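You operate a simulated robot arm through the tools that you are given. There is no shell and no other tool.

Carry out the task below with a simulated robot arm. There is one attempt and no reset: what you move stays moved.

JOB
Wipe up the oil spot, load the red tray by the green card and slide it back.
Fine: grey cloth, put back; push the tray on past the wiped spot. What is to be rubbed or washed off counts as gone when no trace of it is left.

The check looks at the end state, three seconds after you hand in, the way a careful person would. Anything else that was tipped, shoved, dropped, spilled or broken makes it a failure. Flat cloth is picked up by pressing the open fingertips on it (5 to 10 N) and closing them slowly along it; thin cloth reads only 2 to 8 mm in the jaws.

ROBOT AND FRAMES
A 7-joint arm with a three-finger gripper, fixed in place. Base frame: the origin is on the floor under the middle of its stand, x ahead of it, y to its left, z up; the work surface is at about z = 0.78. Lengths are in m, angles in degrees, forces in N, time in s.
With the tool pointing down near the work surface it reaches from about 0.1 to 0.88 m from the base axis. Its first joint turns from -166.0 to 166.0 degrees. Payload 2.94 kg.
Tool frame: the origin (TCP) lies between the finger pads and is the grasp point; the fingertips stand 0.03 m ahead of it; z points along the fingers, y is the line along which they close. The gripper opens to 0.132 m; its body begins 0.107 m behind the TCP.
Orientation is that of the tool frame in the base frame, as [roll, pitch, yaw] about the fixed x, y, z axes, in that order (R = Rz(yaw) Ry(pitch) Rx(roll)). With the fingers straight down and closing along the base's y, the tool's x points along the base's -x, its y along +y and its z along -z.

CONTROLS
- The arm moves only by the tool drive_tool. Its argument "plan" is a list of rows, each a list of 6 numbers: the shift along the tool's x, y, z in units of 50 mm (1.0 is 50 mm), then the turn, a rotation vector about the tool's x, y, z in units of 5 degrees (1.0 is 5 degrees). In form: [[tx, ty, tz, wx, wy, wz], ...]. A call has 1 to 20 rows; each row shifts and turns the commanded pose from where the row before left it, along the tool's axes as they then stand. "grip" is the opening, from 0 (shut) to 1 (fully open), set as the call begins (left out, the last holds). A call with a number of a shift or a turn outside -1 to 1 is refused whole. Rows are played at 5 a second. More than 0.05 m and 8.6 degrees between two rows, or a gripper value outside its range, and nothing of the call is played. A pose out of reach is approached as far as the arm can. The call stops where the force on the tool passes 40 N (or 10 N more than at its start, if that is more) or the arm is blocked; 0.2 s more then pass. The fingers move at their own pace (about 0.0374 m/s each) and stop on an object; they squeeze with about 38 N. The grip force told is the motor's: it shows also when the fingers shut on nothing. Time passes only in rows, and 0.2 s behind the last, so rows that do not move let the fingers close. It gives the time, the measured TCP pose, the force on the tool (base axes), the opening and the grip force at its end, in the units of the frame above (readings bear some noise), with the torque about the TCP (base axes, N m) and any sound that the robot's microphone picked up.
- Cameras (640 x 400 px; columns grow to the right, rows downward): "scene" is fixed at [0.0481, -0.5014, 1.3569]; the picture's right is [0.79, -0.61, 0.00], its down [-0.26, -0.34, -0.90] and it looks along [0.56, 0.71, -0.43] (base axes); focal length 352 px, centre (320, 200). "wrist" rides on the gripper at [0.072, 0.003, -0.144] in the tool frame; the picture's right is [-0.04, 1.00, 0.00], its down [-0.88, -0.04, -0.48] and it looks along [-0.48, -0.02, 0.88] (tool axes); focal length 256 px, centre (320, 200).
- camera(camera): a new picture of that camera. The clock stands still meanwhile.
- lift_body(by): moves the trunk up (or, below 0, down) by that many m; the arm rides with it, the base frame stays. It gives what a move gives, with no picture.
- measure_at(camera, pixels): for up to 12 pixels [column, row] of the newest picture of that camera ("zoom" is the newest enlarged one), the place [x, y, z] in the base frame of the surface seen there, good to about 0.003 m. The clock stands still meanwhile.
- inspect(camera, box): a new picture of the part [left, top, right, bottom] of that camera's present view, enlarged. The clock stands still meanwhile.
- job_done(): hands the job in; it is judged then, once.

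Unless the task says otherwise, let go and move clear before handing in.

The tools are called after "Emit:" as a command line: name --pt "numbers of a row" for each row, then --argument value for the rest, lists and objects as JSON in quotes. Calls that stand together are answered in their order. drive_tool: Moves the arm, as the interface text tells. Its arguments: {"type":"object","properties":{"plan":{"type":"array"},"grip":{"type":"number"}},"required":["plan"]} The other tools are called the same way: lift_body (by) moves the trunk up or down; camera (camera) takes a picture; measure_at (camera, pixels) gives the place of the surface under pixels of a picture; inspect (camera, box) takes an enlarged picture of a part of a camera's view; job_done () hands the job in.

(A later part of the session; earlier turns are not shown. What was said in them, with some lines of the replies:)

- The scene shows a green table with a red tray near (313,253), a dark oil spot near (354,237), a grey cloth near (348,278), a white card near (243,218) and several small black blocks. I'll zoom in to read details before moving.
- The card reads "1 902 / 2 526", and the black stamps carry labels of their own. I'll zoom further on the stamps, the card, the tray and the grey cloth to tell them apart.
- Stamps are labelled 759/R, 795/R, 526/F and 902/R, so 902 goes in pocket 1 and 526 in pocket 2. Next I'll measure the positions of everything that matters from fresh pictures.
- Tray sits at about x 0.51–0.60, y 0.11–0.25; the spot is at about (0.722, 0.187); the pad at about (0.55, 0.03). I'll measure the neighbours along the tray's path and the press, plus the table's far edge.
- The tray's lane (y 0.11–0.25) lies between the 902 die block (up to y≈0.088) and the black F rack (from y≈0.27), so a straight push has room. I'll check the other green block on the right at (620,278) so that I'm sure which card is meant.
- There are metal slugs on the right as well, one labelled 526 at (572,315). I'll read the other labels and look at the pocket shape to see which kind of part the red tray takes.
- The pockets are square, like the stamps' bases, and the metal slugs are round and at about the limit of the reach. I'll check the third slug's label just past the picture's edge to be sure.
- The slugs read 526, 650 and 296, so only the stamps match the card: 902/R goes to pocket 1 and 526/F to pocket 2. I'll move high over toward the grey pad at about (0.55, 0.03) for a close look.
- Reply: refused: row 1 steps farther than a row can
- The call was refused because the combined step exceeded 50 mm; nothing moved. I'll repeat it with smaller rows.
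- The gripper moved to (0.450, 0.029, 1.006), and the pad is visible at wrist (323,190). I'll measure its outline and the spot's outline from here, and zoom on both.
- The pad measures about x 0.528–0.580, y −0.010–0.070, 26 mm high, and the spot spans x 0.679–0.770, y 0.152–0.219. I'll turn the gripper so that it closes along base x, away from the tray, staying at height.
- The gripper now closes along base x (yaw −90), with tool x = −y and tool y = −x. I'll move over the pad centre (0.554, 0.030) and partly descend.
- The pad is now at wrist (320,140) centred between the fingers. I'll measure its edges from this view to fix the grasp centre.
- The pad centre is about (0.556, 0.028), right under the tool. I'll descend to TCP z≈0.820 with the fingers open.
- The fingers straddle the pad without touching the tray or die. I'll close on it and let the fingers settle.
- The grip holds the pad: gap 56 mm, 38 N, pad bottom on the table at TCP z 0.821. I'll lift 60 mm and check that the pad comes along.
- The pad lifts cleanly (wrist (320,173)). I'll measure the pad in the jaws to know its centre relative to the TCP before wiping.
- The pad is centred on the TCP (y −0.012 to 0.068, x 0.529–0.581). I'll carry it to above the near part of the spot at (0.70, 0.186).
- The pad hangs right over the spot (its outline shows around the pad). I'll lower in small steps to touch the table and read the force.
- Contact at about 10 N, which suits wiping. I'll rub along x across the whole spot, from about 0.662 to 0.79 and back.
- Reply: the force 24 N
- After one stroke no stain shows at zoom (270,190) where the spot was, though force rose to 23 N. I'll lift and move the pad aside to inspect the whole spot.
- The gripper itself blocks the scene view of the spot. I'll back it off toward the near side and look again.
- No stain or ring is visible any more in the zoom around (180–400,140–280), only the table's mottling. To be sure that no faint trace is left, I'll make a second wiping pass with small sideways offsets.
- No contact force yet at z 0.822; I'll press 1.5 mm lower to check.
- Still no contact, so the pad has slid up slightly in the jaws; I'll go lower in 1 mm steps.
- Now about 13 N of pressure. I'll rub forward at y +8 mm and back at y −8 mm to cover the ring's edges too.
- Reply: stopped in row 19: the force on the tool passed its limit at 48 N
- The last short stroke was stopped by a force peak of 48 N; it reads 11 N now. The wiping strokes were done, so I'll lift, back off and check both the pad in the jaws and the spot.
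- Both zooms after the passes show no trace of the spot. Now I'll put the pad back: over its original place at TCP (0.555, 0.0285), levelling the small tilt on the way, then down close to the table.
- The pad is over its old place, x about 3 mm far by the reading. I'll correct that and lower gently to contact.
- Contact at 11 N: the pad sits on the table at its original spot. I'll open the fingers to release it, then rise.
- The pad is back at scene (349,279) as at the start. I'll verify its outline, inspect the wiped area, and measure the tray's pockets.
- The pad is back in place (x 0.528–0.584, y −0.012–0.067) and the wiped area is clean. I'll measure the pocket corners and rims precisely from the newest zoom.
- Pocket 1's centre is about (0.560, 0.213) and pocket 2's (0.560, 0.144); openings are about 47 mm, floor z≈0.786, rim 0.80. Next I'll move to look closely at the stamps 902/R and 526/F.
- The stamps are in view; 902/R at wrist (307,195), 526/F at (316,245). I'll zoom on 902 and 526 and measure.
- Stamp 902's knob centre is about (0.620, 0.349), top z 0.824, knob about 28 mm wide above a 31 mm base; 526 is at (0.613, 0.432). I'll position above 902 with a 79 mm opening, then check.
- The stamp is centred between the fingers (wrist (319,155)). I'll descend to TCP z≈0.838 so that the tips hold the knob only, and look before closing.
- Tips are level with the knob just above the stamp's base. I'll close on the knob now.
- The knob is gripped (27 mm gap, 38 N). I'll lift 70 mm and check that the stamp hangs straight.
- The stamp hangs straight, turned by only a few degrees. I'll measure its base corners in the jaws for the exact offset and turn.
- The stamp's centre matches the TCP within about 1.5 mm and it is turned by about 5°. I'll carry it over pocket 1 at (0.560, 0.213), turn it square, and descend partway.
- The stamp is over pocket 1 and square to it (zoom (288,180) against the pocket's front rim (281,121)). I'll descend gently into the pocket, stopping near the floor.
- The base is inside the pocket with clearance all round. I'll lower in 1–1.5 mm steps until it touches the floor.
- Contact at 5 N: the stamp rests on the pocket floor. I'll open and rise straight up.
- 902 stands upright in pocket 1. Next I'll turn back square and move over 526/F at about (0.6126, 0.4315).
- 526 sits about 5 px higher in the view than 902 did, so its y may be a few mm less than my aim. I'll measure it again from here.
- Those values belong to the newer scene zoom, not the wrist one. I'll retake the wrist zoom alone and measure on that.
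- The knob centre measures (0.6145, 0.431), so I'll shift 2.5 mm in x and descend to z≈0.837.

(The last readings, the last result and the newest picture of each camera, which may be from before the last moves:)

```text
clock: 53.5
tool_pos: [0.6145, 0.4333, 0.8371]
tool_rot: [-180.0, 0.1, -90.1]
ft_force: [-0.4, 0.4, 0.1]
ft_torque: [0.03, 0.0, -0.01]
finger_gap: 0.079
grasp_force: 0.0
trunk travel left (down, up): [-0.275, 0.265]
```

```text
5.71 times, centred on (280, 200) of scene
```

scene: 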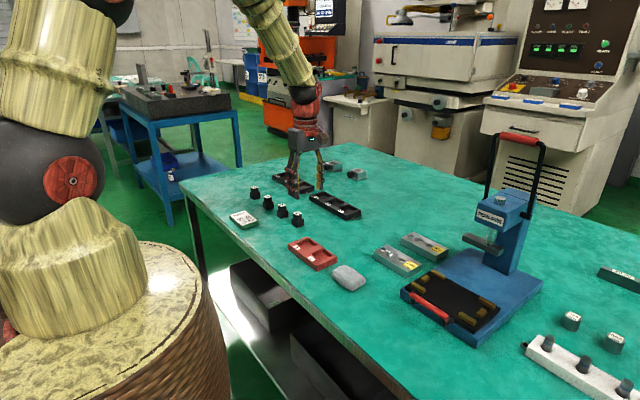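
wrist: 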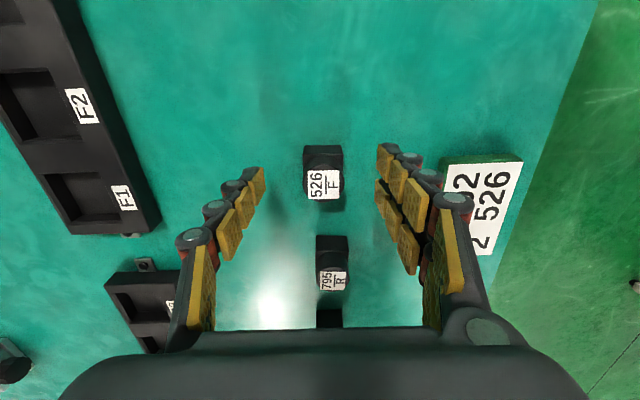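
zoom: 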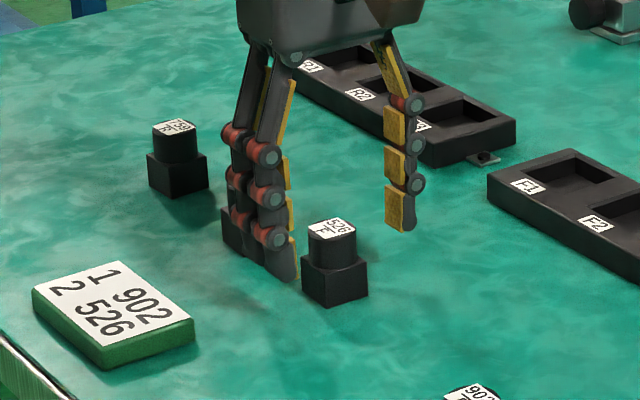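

526 sits between the fingers like 902 did (wrist (323,172)), clear of 795. I'll close on its knob.

Emit:
drive_tool --pt "0 0 0 0 0 0" --pt "0 0 0 0 0 0" --pt "0 0 0 0 0 0" --pt "0 0 0 0 0 0" --pt "0 0 0 0 0 0" --pt "0 0 0 0 0 0" --pt "0 0 0 0 0 0" --grip 0.1

Emit:
drive_tool --pt "0 0 -0.2 0 0 0" --pt "0 0 -0.5 0 0 0" --pt "0 0 -0.7 0 0 0" --pt "0 0 0 0 0 0" --grip 0.1

Emit:
camera --camera "wrist"

Emit:
inspect --camera "wrist" --box '[280, 120, 360, 220]'

Emit:
inspect --camera "scene" --box '[230, 150, 330, 220]'

```text
clock: 55.1
tool_pos: [0.6145, 0.4331, 0.8386]
tool_rot: [179.9, 0.0, -90.2]
ft_force: [0.1, 0.2, 0.5]
ft_torque: [0.01, -0.03, -0.04]
finger_gap: 0.0268
grasp_force: 38.3
trunk travel left (down, up): [-0.275, 0.265]
```

```text
clock: 56.1
tool_pos: [0.6145, 0.4329, 0.9079]
tool_rot: [179.9, 0.0, -90.1]
ft_force: [-0.2, 0.2, -0.1]
ft_torque: [0.0, -0.04, 0.01]
finger_gap: 0.0271
grasp_force: 38.0
trunk travel left (down, up): [-0.275, 0.265]
```

```text
taken
```

wrist: 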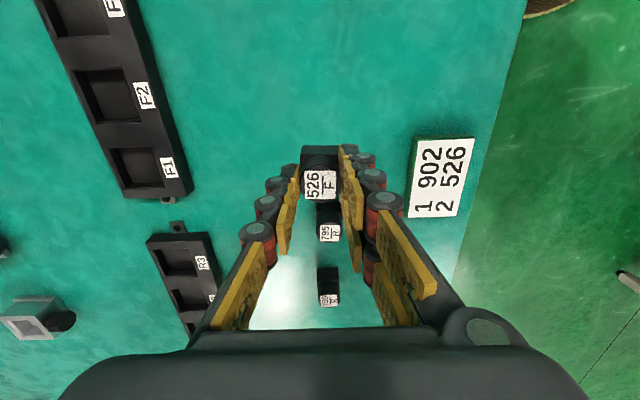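

```text
4.00 times, centred on (320, 170) of wrist
```

zoom: 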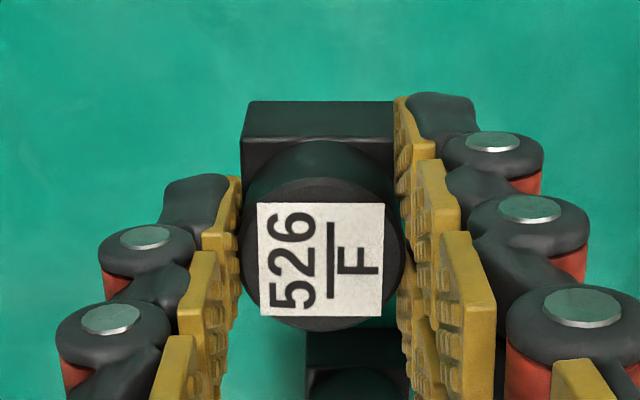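

```text
5.71 times, centred on (280, 185) of scene
```

zoom: 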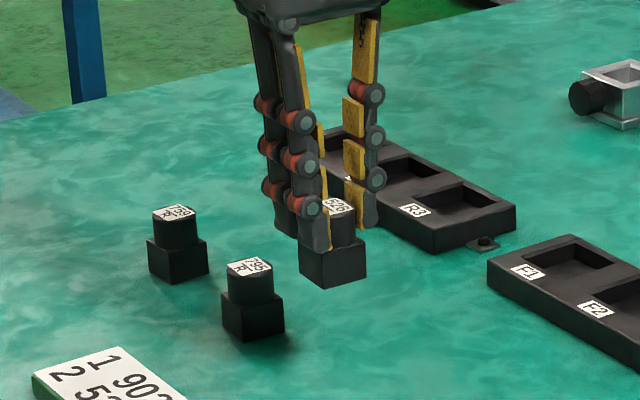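

526 is held square and straight. I'll raise it to clear the loaded 902, carry it over pocket 2 at (0.560, 0.144), and descend partway.

Emit:
drive_tool --pt "0 0 -0.6 0 0 0" --pt "0.828 0.159 0 0 0 0" --pt "0.828 0.159 0 0 0 0" --pt "0.828 0.159 0 0 0 0" --pt "0.828 0.159 0 0 0 0" --pt "0.828 0.159 0 0 0 0" --pt "0.828 0.159 0 0 0 0" --pt "0.828 0.159 0 0 0 0" --pt "0 0 0.5 0 0 0" --pt "0 0 0.5 0 0 0" --pt "0 0 0.36 0 0 0" --pt "0 0 0 0 0 0" --grip 0.1

Emit:
camera --camera "wrist"

Emit:
inspect --camera "wrist" --box '[260, 90, 400, 230]'

Emit:
inspect --camera "scene" --box '[270, 200, 360, 280]'

```text
clock: 58.7
tool_pos: [0.5588, 0.1392, 0.871]
tool_rot: [179.9, 0.1, -90.1]
ft_force: [0.2, -0.1, -1.2]
ft_torque: [0.02, 0.0, 0.0]
finger_gap: 0.0272
grasp_force: 37.6
trunk travel left (down, up): [-0.275, 0.265]
```

```text
taken
```

wrist: 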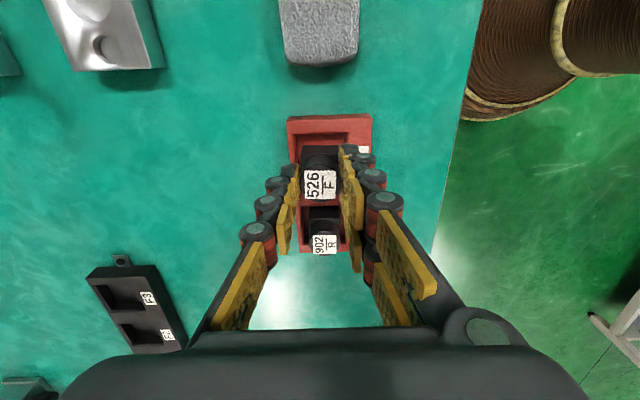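

```text
2.86 times, centred on (330, 160) of wrist
```

zoom: 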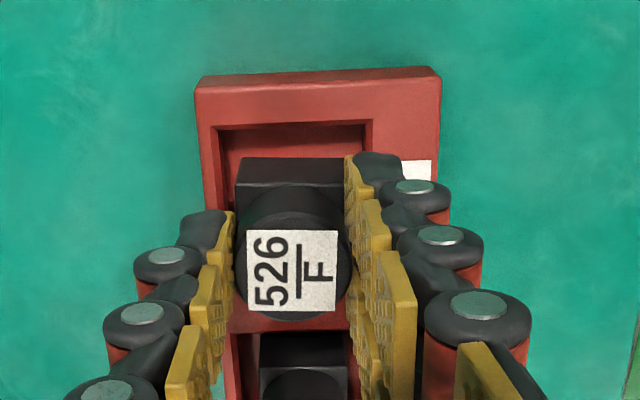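

```text
5.00 times, centred on (315, 240) of scene
```

zoom: 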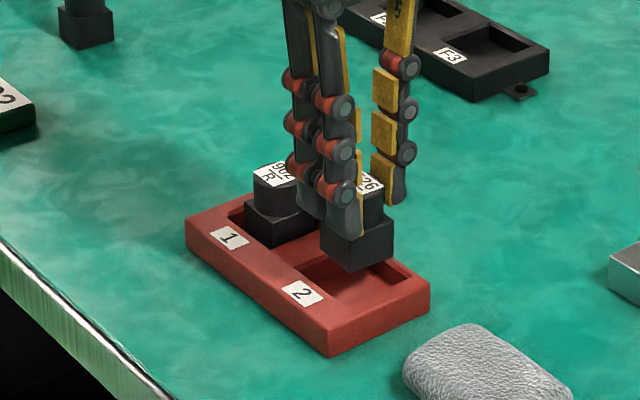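

526 is over pocket 2 with similar margins as for 902 (front rim row 125, base centred at column 290 against 294). I'll nudge by about 1.5 mm and descend into the pocket.

Emit:
drive_tool --pt "-0.03 0.02 0.16 0 0 0" --pt "0 0 0.16 0 0 0" --pt "0 0 0.1 0 0 0" --pt "0 0 0.06 0 0 0" --pt "0 0 0 0 0 0" --grip 0.1

Emit:
inspect --camera "wrist" --box '[260, 90, 400, 230]'

Emit:
inspect --camera "scene" --box '[270, 200, 360, 280]'

```text
clock: 59.9
tool_pos: [0.5578, 0.1425, 0.8472]
tool_rot: [180.0, 0.0, -90.1]
ft_force: [-0.3, 0.2, -0.3]
ft_torque: [0.01, 0.0, -0.02]
finger_gap: 0.0271
grasp_force: 38.2
trunk travel left (down, up): [-0.275, 0.265]
```

```text
2.86 times, centred on (330, 160) of wrist
```

zoom: 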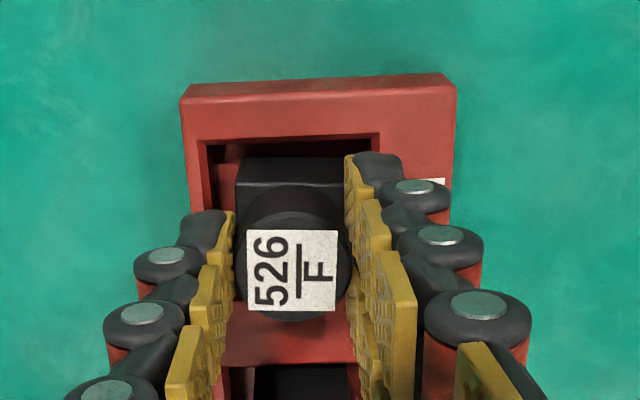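

```text
5.00 times, centred on (315, 240) of scene
```

zoom: 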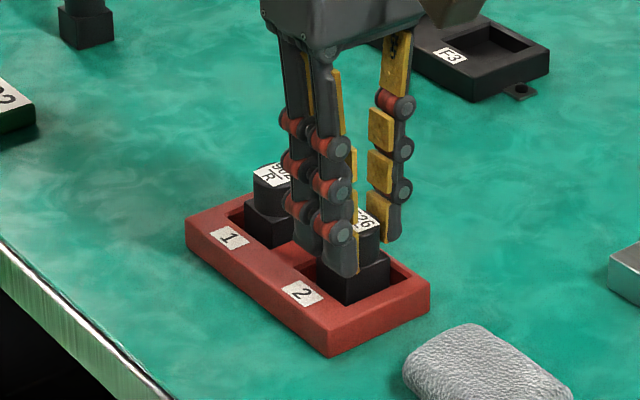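

The base is inside pocket 2 with clearance. I'll lower in small steps to contact.

Emit:
drive_tool --pt "0 0 0.04 0 0 0" --pt "0 0 0.03 0 0 0" --pt "0 0 0.02 0 0 0" --pt "0 0 0 0 0 0" --grip 0.1

```text
clock: 60.9
tool_pos: [0.5589, 0.1438, 0.8436]
tool_rot: [-179.9, 0.0, -90.2]
ft_force: [-2.9, -1.3, 14.0]
ft_torque: [-0.07, 0.03, 0.0]
finger_gap: 0.027
grasp_force: 37.8
trunk travel left (down, up): [-0.275, 0.265]
```

Contact at 14 N: the stamp rests on the floor. I'll ease up slightly, open and rise straight up.

Emit:
drive_tool --pt "0 0 -0.015 0 0 0" --pt "0 0 0 0 0 0" --pt "0 0 0 0 0 0" --pt "0 0 0 0 0 0" --pt "0 0 0 0 0 0" --pt "0 0 0 0 0 0" --pt "0 0 -0.3 0 0 0" --pt "0 0 -0.7 0 0 0" --pt "0 0 -0.8 0 0 0" --pt "0 0 -0.3 0 0 0" --pt "0 0 0 0 0 0" --grip 0.6

Emit:
camera --camera "wrist"

Emit:
inspect --camera "wrist" --box '[260, 80, 400, 260]'

Emit:
inspect --camera "scene" --box '[270, 200, 360, 280]'

Emit:
camera --camera "scene"

```text
clock: 63.3
tool_pos: [0.5576, 0.1436, 0.9472]
tool_rot: [180.0, 0.0, -90.0]
ft_force: [0.8, 0.2, -0.1]
ft_torque: [-0.03, 0.02, -0.01]
finger_gap: 0.0793
grasp_force: 0.1
trunk travel left (down, up): [-0.275, 0.265]
```

```text
taken
```

wrist: 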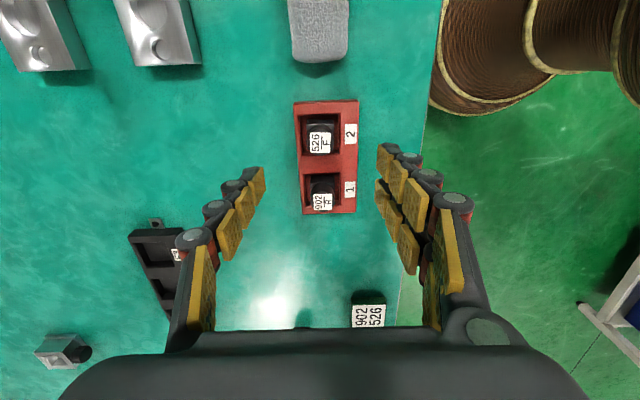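

```text
2.22 times, centred on (330, 170) of wrist
```

zoom: 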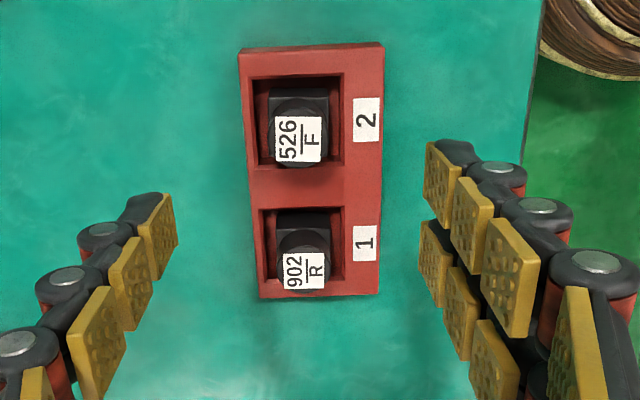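

```text
5.00 times, centred on (315, 240) of scene
```

zoom: 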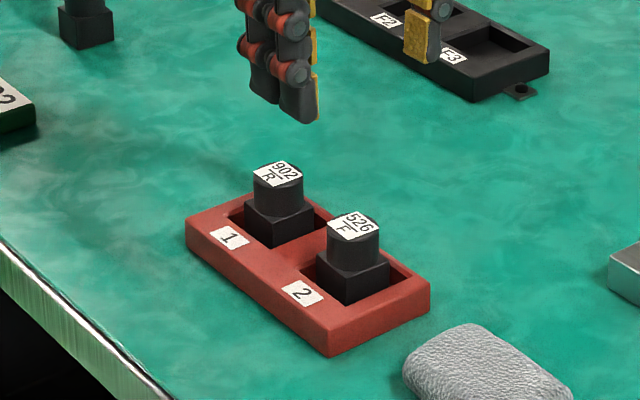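

```text
taken
```

scene: 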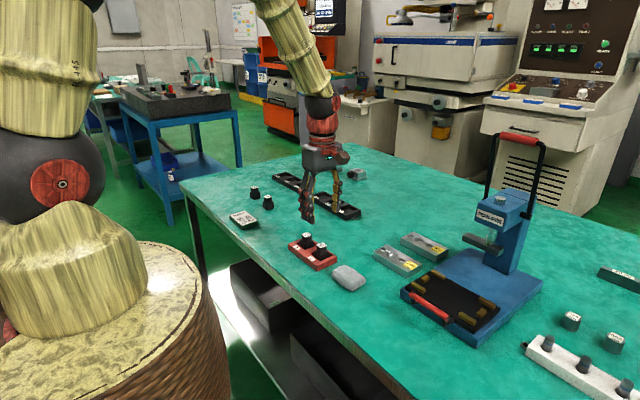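

Both stamps stand upright in their pockets: 902 in 1, 526 in 2. For the slide I'll straddle the tray (x 0.516–0.587) at its middle y≈0.178 between the stamps, two fingers behind its near edge; first go above it with a wider opening.

Emit:
drive_tool --pt "-0.69 0.12 0 0 0 0" --pt "0 0 0.6 0 0 0" --pt "0 0 0.6 0 0 0" --pt "0 0 0 0 0 0" --pt "0 0 0 0 0 0" --grip 0.85

Emit:
camera --camera "wrist"

Emit:
inspect --camera "scene" --box '[250, 170, 390, 290]'

```text
clock: 64.5
tool_pos: [0.5525, 0.1785, 0.8887]
tool_rot: [-180.0, 0.1, -90.1]
ft_force: [0.5, -0.4, -0.2]
ft_torque: [0.0, 0.01, 0.01]
finger_gap: 0.1123
grasp_force: 0.0
trunk travel left (down, up): [-0.275, 0.265]
```

```text
taken
```

wrist: 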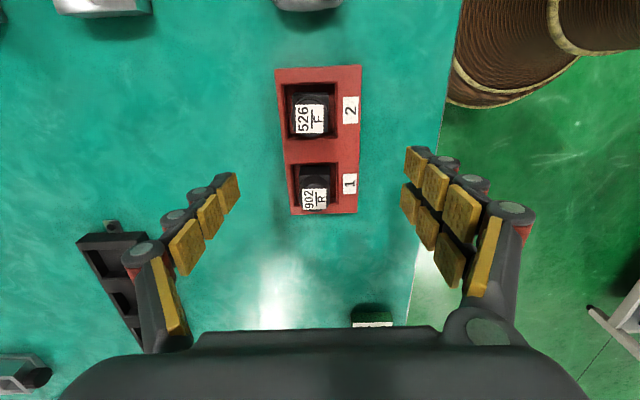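

```text
3.33 times, centred on (320, 230) of scene
```

zoom: 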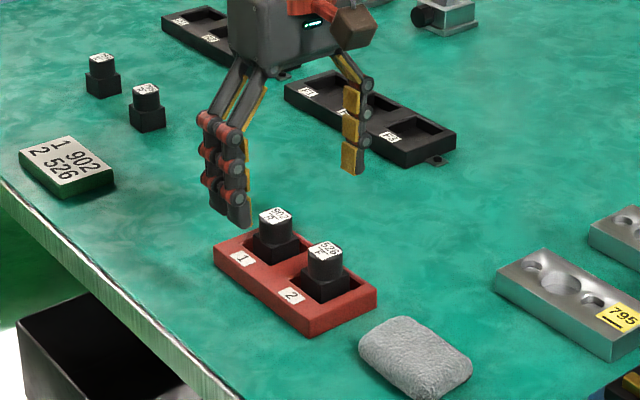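

The tray is centred under the fingers, with the tips outside both long edges. I'll descend to z≈0.83 and check the clearance to stamps and tray.

Emit:
drive_tool --pt "0 0 0.5 0 0 0" --pt "0 0 0.5 0 0 0" --pt "0 0 0.18 0 0 0" --pt "0 0 0 0 0 0" --grip 0.85

Emit:
camera --camera "wrist"

Emit:
inspect --camera "scene" --box '[250, 170, 390, 290]'

```text
clock: 65.5
tool_pos: [0.5517, 0.1778, 0.8288]
tool_rot: [180.0, 0.0, -90.1]
ft_force: [0.0, 0.3, -0.2]
ft_torque: [0.01, 0.0, 0.01]
finger_gap: 0.1122
grasp_force: 0.0
trunk travel left (down, up): [-0.275, 0.265]
```

```text
taken
```

wrist: 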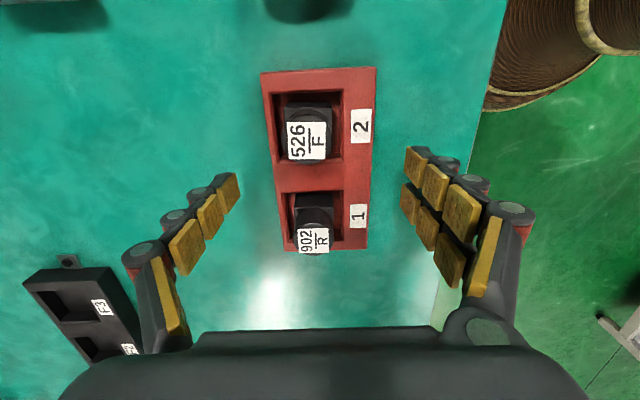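

```text
3.33 times, centred on (320, 230) of scene
```

zoom: 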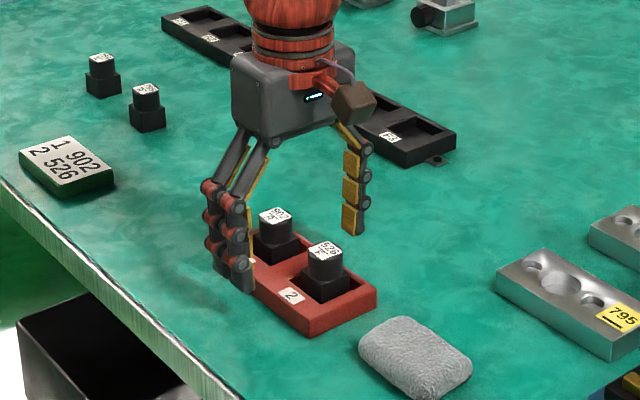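

The fingers clear stamps and tray on both sides. I'll go down to z≈0.817 and narrow the opening to about 82 mm, leaving a little slack around the tray.

Emit:
drive_tool --pt "0 0 0.14 0 0 0" --pt "0 0 0.1 0 0 0" --pt "0 0 0 0 0 0" --pt "0 0 0 0 0 0" --pt "0 0 0 0 0 0" --grip 0.62

Emit:
camera --camera "wrist"

Emit:
inspect --camera "scene" --box '[280, 200, 370, 280]'

```text
clock: 66.7
tool_pos: [0.5516, 0.178, 0.8168]
tool_rot: [-179.9, 0.0, -90.2]
ft_force: [-0.3, 0.1, -0.5]
ft_torque: [0.04, 0.01, -0.03]
finger_gap: 0.0816
grasp_force: 0.0
trunk travel left (down, up): [-0.275, 0.265]
```

```text
taken
```

wrist: 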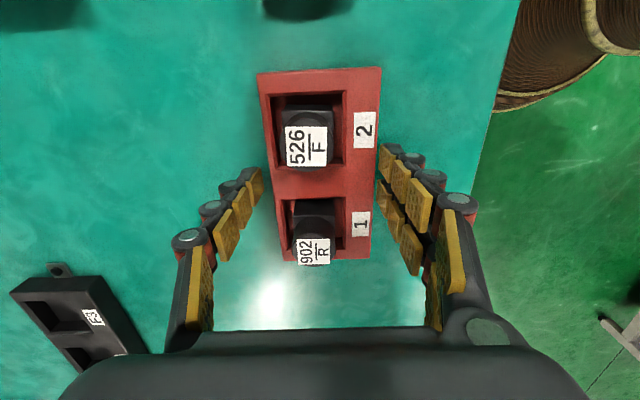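

```text
5.00 times, centred on (325, 240) of scene
```

zoom: 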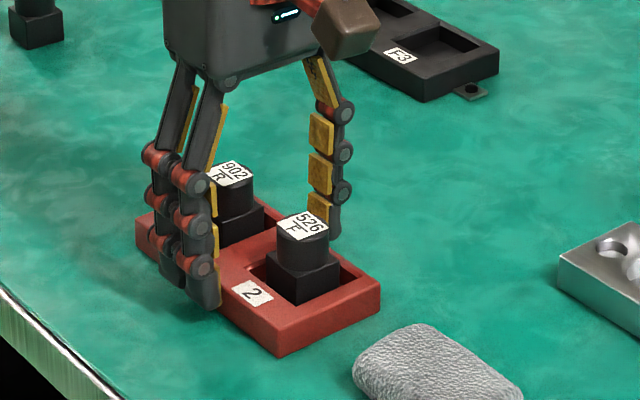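

The two near fingers sit just behind the tray's near edge. I'll push slowly along +x about 60 mm first and check that the tray moves straight.

Emit:
drive_tool --pt "0 -0.06 0 0 0 0" --pt "0 -0.1 0 0 0 0" --pt "0 -0.15 0 0 0 0" --pt "0 -0.2 0 0 0 0" --pt "0 -0.2 0 0 0 0" --pt "0 -0.2 0 0 0 0" --pt "0 -0.15 0 0 0 0" --pt "0 -0.1 0 0 0 0" --pt "0 0 0 0 0 0" --grip 0.62

Emit:
camera --camera "wrist"

Emit:
inspect --camera "scene" --box '[280, 190, 390, 280]'

```text
clock: 68.7
tool_pos: [0.6107, 0.1769, 0.8179]
tool_rot: [-179.9, -0.1, -90.0]
ft_force: [-0.7, -0.4, -0.4]
ft_torque: [0.0, 0.06, 0.0]
finger_gap: 0.0822
grasp_force: 0.5
trunk travel left (down, up): [-0.275, 0.265]
```

```text
taken
```

wrist: 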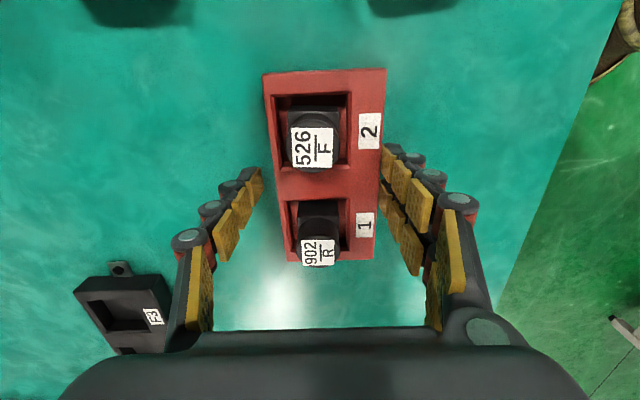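

```text
4.44 times, centred on (335, 235) of scene
```

zoom: 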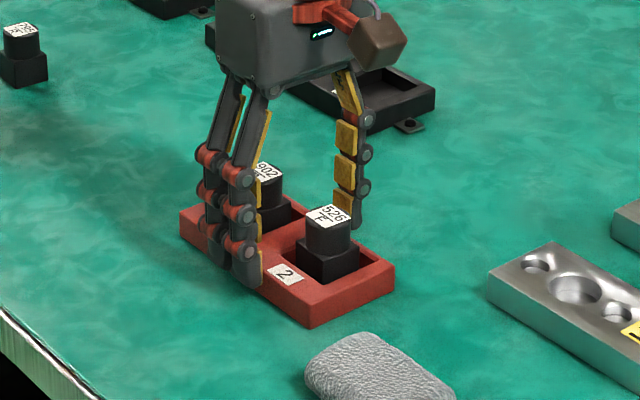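

The tray slides straight with negligible force and the stamps stand steady. I'll continue about 110 mm.

Emit:
drive_tool --pt "0 -0.1 0 0 0 0" --pt "0 -0.15 0 0 0 0" --pt "0 -0.22 0 0 0 0" --pt "0 -0.22 0 0 0 0" --pt "0 -0.22 0 0 0 0" --pt "0 -0.22 0 0 0 0" --pt "0 -0.22 0 0 0 0" --pt "0 -0.22 0 0 0 0" --pt "0 -0.22 0 0 0 0" --pt "0 -0.22 0 0 0 0" --pt "0 -0.15 0 0 0 0" --pt "0 -0.1 0 0 0 0" --pt "0 0 0 0 0 0" --grip 0.62

Emit:
camera --camera "wrist"

Emit:
inspect --camera "scene" --box '[300, 180, 410, 270]'

```text
clock: 71.5
tool_pos: [0.7227, 0.1763, 0.8184]
tool_rot: [180.0, 0.0, -90.1]
ft_force: [-0.9, 0.7, -0.1]
ft_torque: [0.0, 0.01, -0.03]
finger_gap: 0.0824
grasp_force: 0.8
trunk travel left (down, up): [-0.275, 0.265]
```

```text
taken
```

wrist: 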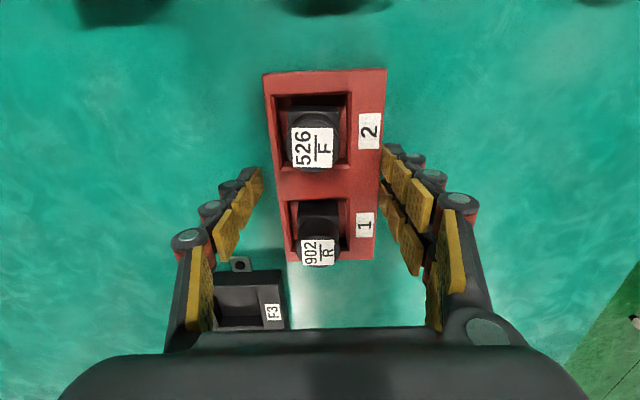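

```text
4.44 times, centred on (355, 225) of scene
```

zoom: 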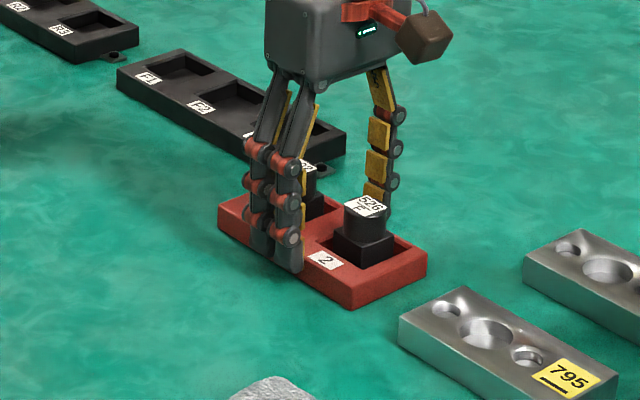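

The tray stays straight. Before going on I'll measure the gap between the tray's +y end (wrist row 262) and the F rack's tab at wrist (240,260), and to the 902 die.

Emit:
measure_at --camera "wrist" --pixels '[[240, 259], [235, 257], [246, 258], [240, 254], [320, 260], [295, 258], [372, 258], [290, 270], [266, 72], [384, 72], [330, 72], [258, 272]]'

Emit:
inspect --camera "wrist" --box '[215, 220, 315, 290]'

Emit:
camera --camera "scene"

Emit:
measure_at --camera "scene" --pixels '[[418, 233], [402, 240], [401, 243], [362, 231], [340, 250], [361, 213], [430, 245], [422, 260]]'

```text
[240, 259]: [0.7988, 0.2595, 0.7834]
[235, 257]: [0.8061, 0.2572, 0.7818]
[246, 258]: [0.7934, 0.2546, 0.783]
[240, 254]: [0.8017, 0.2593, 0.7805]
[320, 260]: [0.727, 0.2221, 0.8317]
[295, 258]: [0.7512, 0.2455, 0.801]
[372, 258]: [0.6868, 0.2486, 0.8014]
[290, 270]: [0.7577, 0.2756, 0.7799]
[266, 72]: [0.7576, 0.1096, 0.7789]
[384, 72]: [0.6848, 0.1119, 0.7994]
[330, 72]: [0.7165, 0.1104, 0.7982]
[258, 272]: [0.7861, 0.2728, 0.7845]
```

```text
5.71 times, centred on (265, 255) of wrist
```

zoom: 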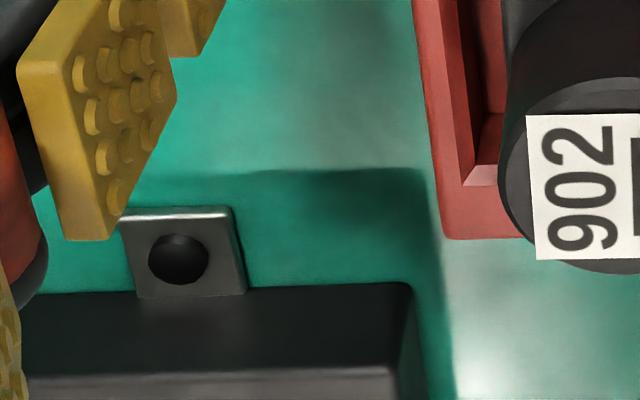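

```text
taken
```

scene: 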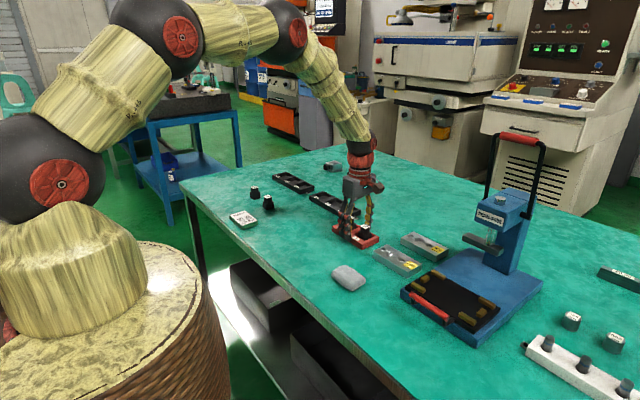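

```text
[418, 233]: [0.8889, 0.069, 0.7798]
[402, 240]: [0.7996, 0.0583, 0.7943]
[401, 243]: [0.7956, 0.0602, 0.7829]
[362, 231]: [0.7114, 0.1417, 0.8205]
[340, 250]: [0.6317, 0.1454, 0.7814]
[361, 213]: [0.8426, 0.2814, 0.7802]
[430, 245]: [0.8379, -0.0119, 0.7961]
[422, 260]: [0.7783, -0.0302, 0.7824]
```

The gap to the rack's tab is about 10 mm (0.257 against 0.247), while the 902 die leaves about 45 mm on the other side. I'll push the remaining 110 mm with a slight −y drift of 8 mm for more room.

Emit:
drive_tool --pt "0.01 -0.1 0 0 0 0" --pt "0.015 -0.15 0 0 0 0" --pt "0.025 -0.2 0 0 0 0" --pt "0.025 -0.2 0 0 0 0" --pt "0.025 -0.2 0 0 0 0" --pt "0.025 -0.2 0 0 0 0" --pt "0.02 -0.15 0 0 0 0" --pt "0 0 0 0 0 0" --grip 0.62

Emit:
camera --camera "wrist"

Emit:
inspect --camera "scene" --box '[310, 170, 420, 270]'

```text
clock: 73.3
tool_pos: [0.7821, 0.1699, 0.817]
tool_rot: [179.9, 0.1, -90.1]
ft_force: [-0.6, -0.9, -0.3]
ft_torque: [0.03, 0.02, -0.03]
finger_gap: 0.0825
grasp_force: 0.5
trunk travel left (down, up): [-0.275, 0.265]
```

```text
taken
```

wrist: 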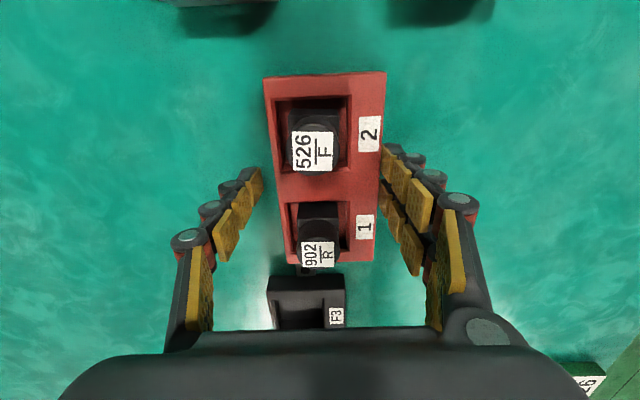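

```text
4.00 times, centred on (365, 220) of scene
```

zoom: 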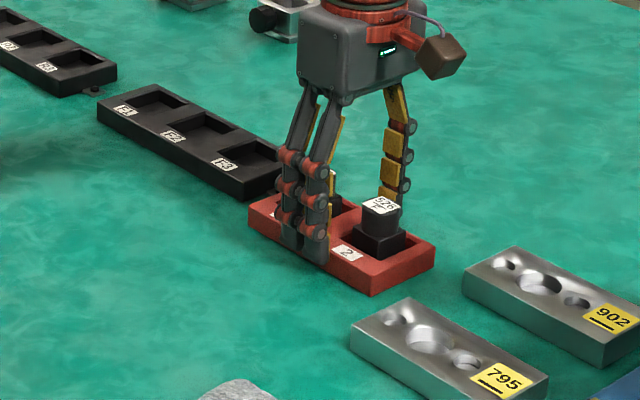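

The tray is now beside the rack's tab at wrist (310,268). I'll zoom there to confirm the gap before the last stretch.

Emit:
inspect --camera "wrist" --box '[260, 220, 400, 300]'

Emit:
measure_at --camera "zoom" --pixels '[[200, 212], [260, 218], [490, 208], [400, 213], [205, 232], [240, 235], [180, 225], [290, 228]]'

```text
4.57 times, centred on (330, 260) of wrist
```

zoom: 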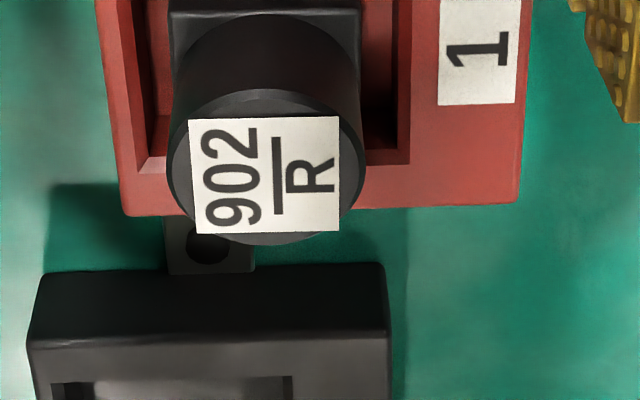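

```text
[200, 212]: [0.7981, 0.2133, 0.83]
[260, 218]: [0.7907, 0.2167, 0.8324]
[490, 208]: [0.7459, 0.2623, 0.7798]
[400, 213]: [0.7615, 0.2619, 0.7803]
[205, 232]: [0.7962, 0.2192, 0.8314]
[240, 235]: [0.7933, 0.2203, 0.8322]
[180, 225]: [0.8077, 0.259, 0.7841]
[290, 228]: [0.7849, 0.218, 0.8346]
```

The tray's +y edge is at about y 0.245, about 11 mm from the tab, and it is still straight. I'll push straight on for the last 55 mm.

Emit:
drive_tool --pt "0 -0.08 0 0 0 0" --pt "0 -0.15 0 0 0 0" --pt "0 -0.2 0 0 0 0" --pt "0 -0.2 0 0 0 0" --pt "0 -0.2 0 0 0 0" --pt "0 -0.15 0 0 0 0" --pt "0 -0.1 0 0 0 0" --pt "0 0 0 0 0 0" --grip 0.62

Emit:
camera --camera "wrist"

Emit:
inspect --camera "scene" --box '[310, 170, 420, 270]'

```text
clock: 75.1
tool_pos: [0.8362, 0.1714, 0.8174]
tool_rot: [-180.0, -0.1, -90.1]
ft_force: [-0.9, 0.4, 0.5]
ft_torque: [-0.01, 0.05, -0.01]
finger_gap: 0.0824
grasp_force: 0.8
trunk travel left (down, up): [-0.275, 0.265]
```

```text
taken
```

wrist: 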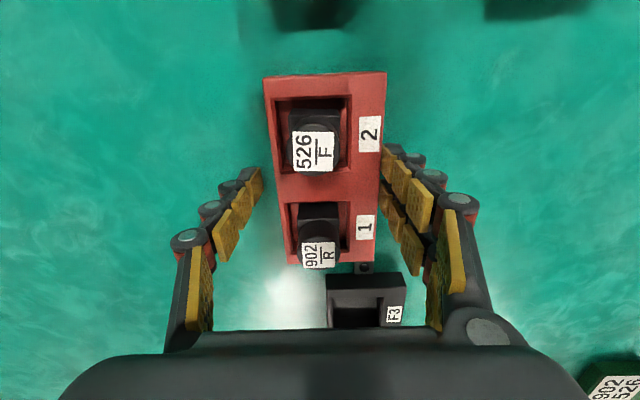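

```text
4.00 times, centred on (365, 220) of scene
```

zoom: 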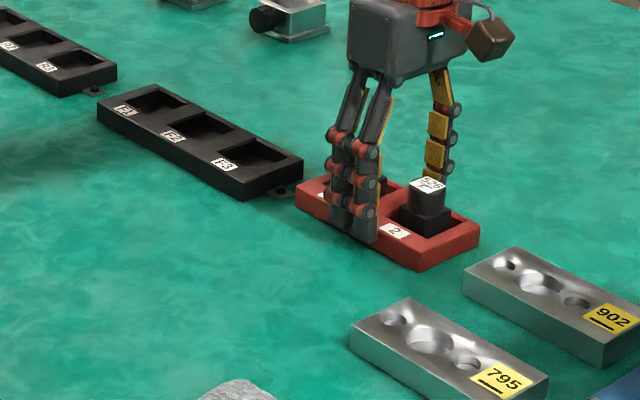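

The tray stands beyond the wiped area. I'll measure its near edge and corners before releasing.

Emit:
measure_at --camera "wrist" --pixels '[[384, 76], [267, 80], [372, 258], [292, 258], [381, 120], [376, 200], [388, 74], [364, 266], [330, 76], [395, 100]]'

Emit:
camera --camera "scene"

Emit:
measure_at --camera "scene" --pixels '[[415, 236], [412, 236], [390, 236], [384, 230], [430, 230], [340, 220], [336, 217]]'

```text
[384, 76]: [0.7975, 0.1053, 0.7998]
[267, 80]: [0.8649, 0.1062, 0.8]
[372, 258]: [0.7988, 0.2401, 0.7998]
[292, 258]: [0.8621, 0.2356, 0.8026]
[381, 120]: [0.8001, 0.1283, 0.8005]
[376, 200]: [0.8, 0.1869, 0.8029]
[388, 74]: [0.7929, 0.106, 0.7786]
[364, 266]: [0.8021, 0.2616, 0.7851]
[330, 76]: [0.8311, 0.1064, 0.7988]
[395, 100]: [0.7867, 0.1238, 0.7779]
```

```text
taken
```

scene: 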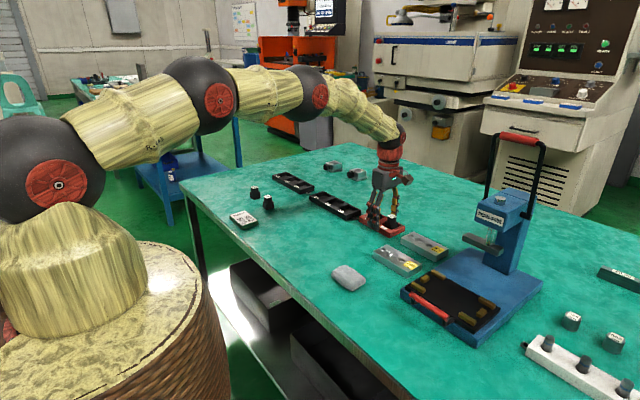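

```text
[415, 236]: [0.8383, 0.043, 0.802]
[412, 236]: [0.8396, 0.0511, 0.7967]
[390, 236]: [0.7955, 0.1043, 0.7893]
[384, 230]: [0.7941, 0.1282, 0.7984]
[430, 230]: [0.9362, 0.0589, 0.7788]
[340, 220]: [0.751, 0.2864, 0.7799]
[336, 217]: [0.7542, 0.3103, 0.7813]
```

The tray's near edge is at x≈0.796, about 25 mm past the spot's former far edge (0.770). I'll open the fingers, rise straight up and retreat.

Emit:
drive_tool --pt "0 0.04 0 0 0 0" --pt "0 0 0 0 0 0" --pt "0 0 0 0 0 0" --pt "0 0 0 0 0 0" --pt "0 0 -0.3 0 0 0" --pt "0 0 -0.6 0 0 0" --pt "0 0 -0.8 0 0 0" --pt "0 0 -0.8 0 0 0" --pt "0 0 0 0 0 0" --grip 0.8

Emit:
camera --camera "wrist"

Emit:
camera --camera "scene"

```text
clock: 77.1
tool_pos: [0.8352, 0.1703, 0.9412]
tool_rot: [179.9, 0.0, -90.1]
ft_force: [-0.5, -0.2, 0.3]
ft_torque: [0.01, -0.03, 0.0]
finger_gap: 0.1058
grasp_force: 0.0
trunk travel left (down, up): [-0.275, 0.265]
```

```text
taken
```

wrist: 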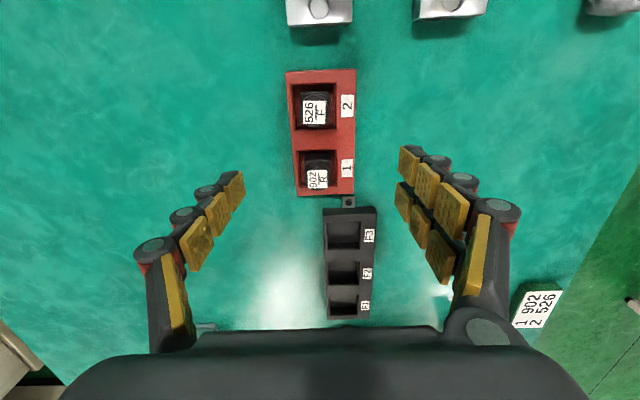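

```text
taken
```

scene: 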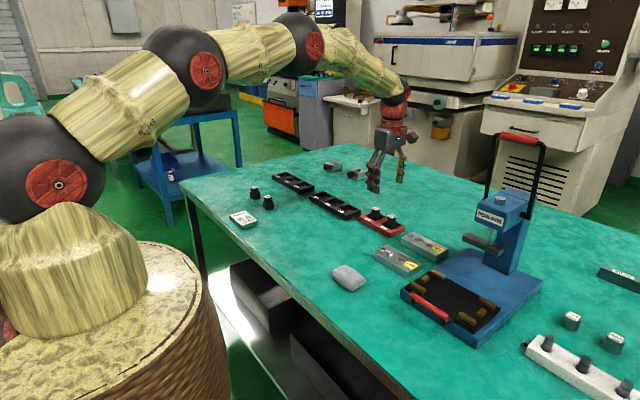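

The tray with both stamps stands clear past the spot and the fingers are free. I'll retreat up and back, and then inspect the wiped area and everything else closely.

Emit:
drive_tool --pt "0 0.3 -0.8 0 0 0" --pt "0 0.5 -0.6 0 0 0" --pt "0 0.9 0 0 0 0" --pt "0 0.9 0 0 0 0" --pt "0 0.9 0 0 0 0" --pt "0 0.9 0 0 0 0" --pt "-0.5 0.7 0 0 0 0" --pt "-0.7 0.5 0 0 0 0" --pt "-0.8 0 0 0 0 0" --pt "0 0 0 0 0 0" --grip 0.8

Emit:
camera --camera "scene"

Emit:
inspect --camera "scene" --box '[320, 195, 420, 260]'

Emit:
inspect --camera "scene" --box '[220, 150, 460, 300]'

Emit:
camera --camera "wrist"

```text
clock: 79.3
tool_pos: [0.5555, 0.2707, 1.0111]
tool_rot: [-180.0, 0.0, -90.1]
ft_force: [-0.3, 0.4, 0.3]
ft_torque: [-0.01, 0.0, 0.0]
finger_gap: 0.1057
grasp_force: 0.0
trunk travel left (down, up): [-0.275, 0.265]
```

```text
taken
```

scene: 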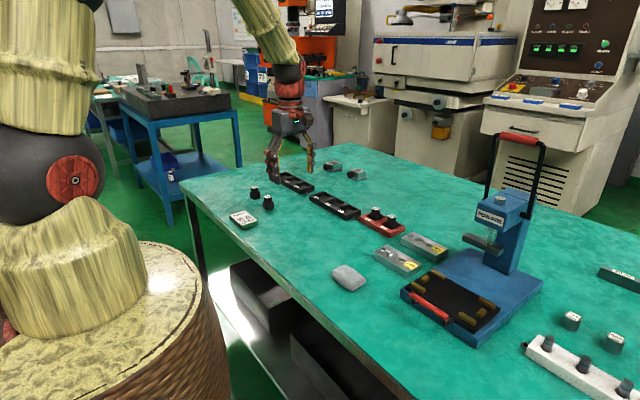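

```text
6.15 times, centred on (370, 228) of scene
```

zoom: 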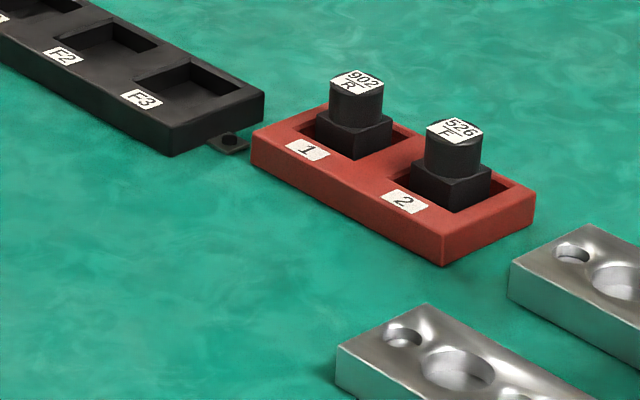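

```text
2.67 times, centred on (340, 225) of scene
```

zoom: 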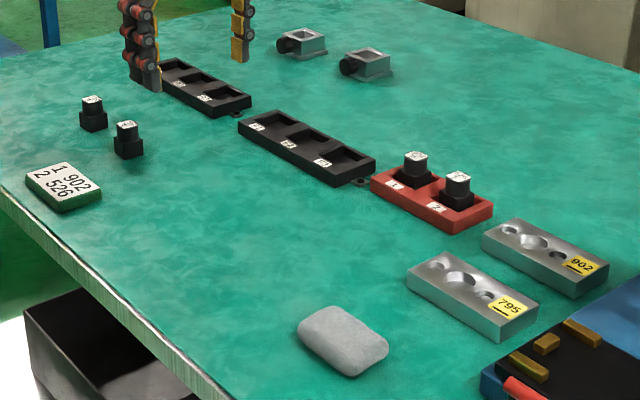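

```text
taken
```

wrist: 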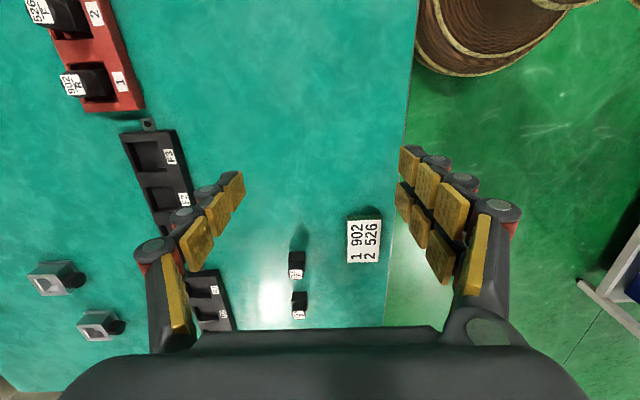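

The tray, stamps, pad and neighbours all look right. A last close look at the former spot area, around scene (355,236) and wrist (190,60), for any leftover trace.

Emit:
inspect --camera "scene" --box '[330, 220, 378, 250]'

Emit:
inspect --camera "wrist" --box '[130, 0, 270, 90]'

Emit:
measure_at --camera "wrist" --pixels '[[190, 40], [200, 60], [220, 50], [140, 108], [115, 0], [348, 240]]'

Emit:
measure_at --camera "scene" --pixels '[[335, 270], [349, 278], [364, 280], [332, 275], [354, 237]]'

```text
13.33 times, centred on (354, 235) of scene
```

zoom: 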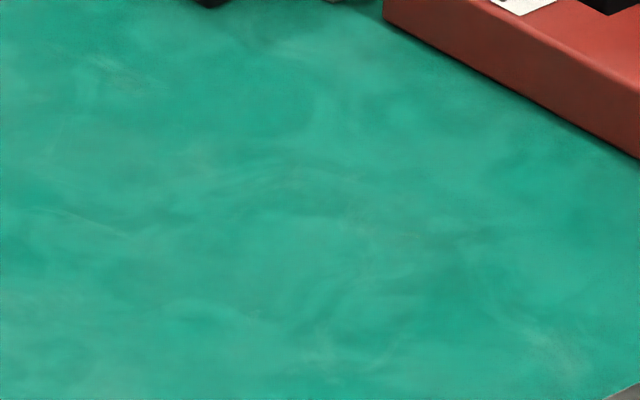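

```text
4.44 times, centred on (200, 45) of wrist
```

zoom: 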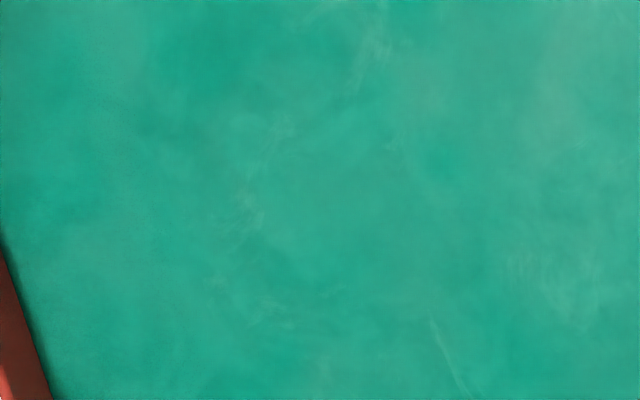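

```text
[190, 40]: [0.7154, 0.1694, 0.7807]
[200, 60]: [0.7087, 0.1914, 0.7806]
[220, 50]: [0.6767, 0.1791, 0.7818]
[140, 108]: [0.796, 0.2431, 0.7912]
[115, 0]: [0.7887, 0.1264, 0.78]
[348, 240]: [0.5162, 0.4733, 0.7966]
```

```text
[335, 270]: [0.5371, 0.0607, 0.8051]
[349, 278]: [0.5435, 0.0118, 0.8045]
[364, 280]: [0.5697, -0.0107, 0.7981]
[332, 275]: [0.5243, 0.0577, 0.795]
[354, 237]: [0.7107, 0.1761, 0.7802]
```

The former spot area is clean in both zooms. The pad is within about 2 mm of where it began, and the tray, loaded with 902 in pocket 1 and 526 in pocket 2, has its near edge at x≈0.796, past the wiped spot. The arm is clear, so I'm handing in.

Emit:
job_done

```text
The job is handed in.
```

I wiped up the oil spot, loaded the red tray as the green card says, and slid it back past where the spot was. I've handed the job in; the check's verdict hasn't come back.

- **Oil spot:** close-up pictures from both cameras show no trace left. During the second wiping pass the arm stopped once when the force reached 48 N. The strokes over the spot were already done by then, and nothing was disturbed.
- **Grey cloth:** it is back where it started, to within about 2 mm.
- **Red tray:** the 902/R stamp is in pocket 1 and the 526/F stamp in pocket 2, both upright. The parts to the right include a round metal slug also marked 526, but only the stamps matched both numbers on the card.
- **Tray position:** its near edge is about 25 mm beyond the far edge of the old spot. It didn't touch the black rack or the metal blocks beside its path.

Nothing else on the table was moved. The gripper is empty and clear of the work.
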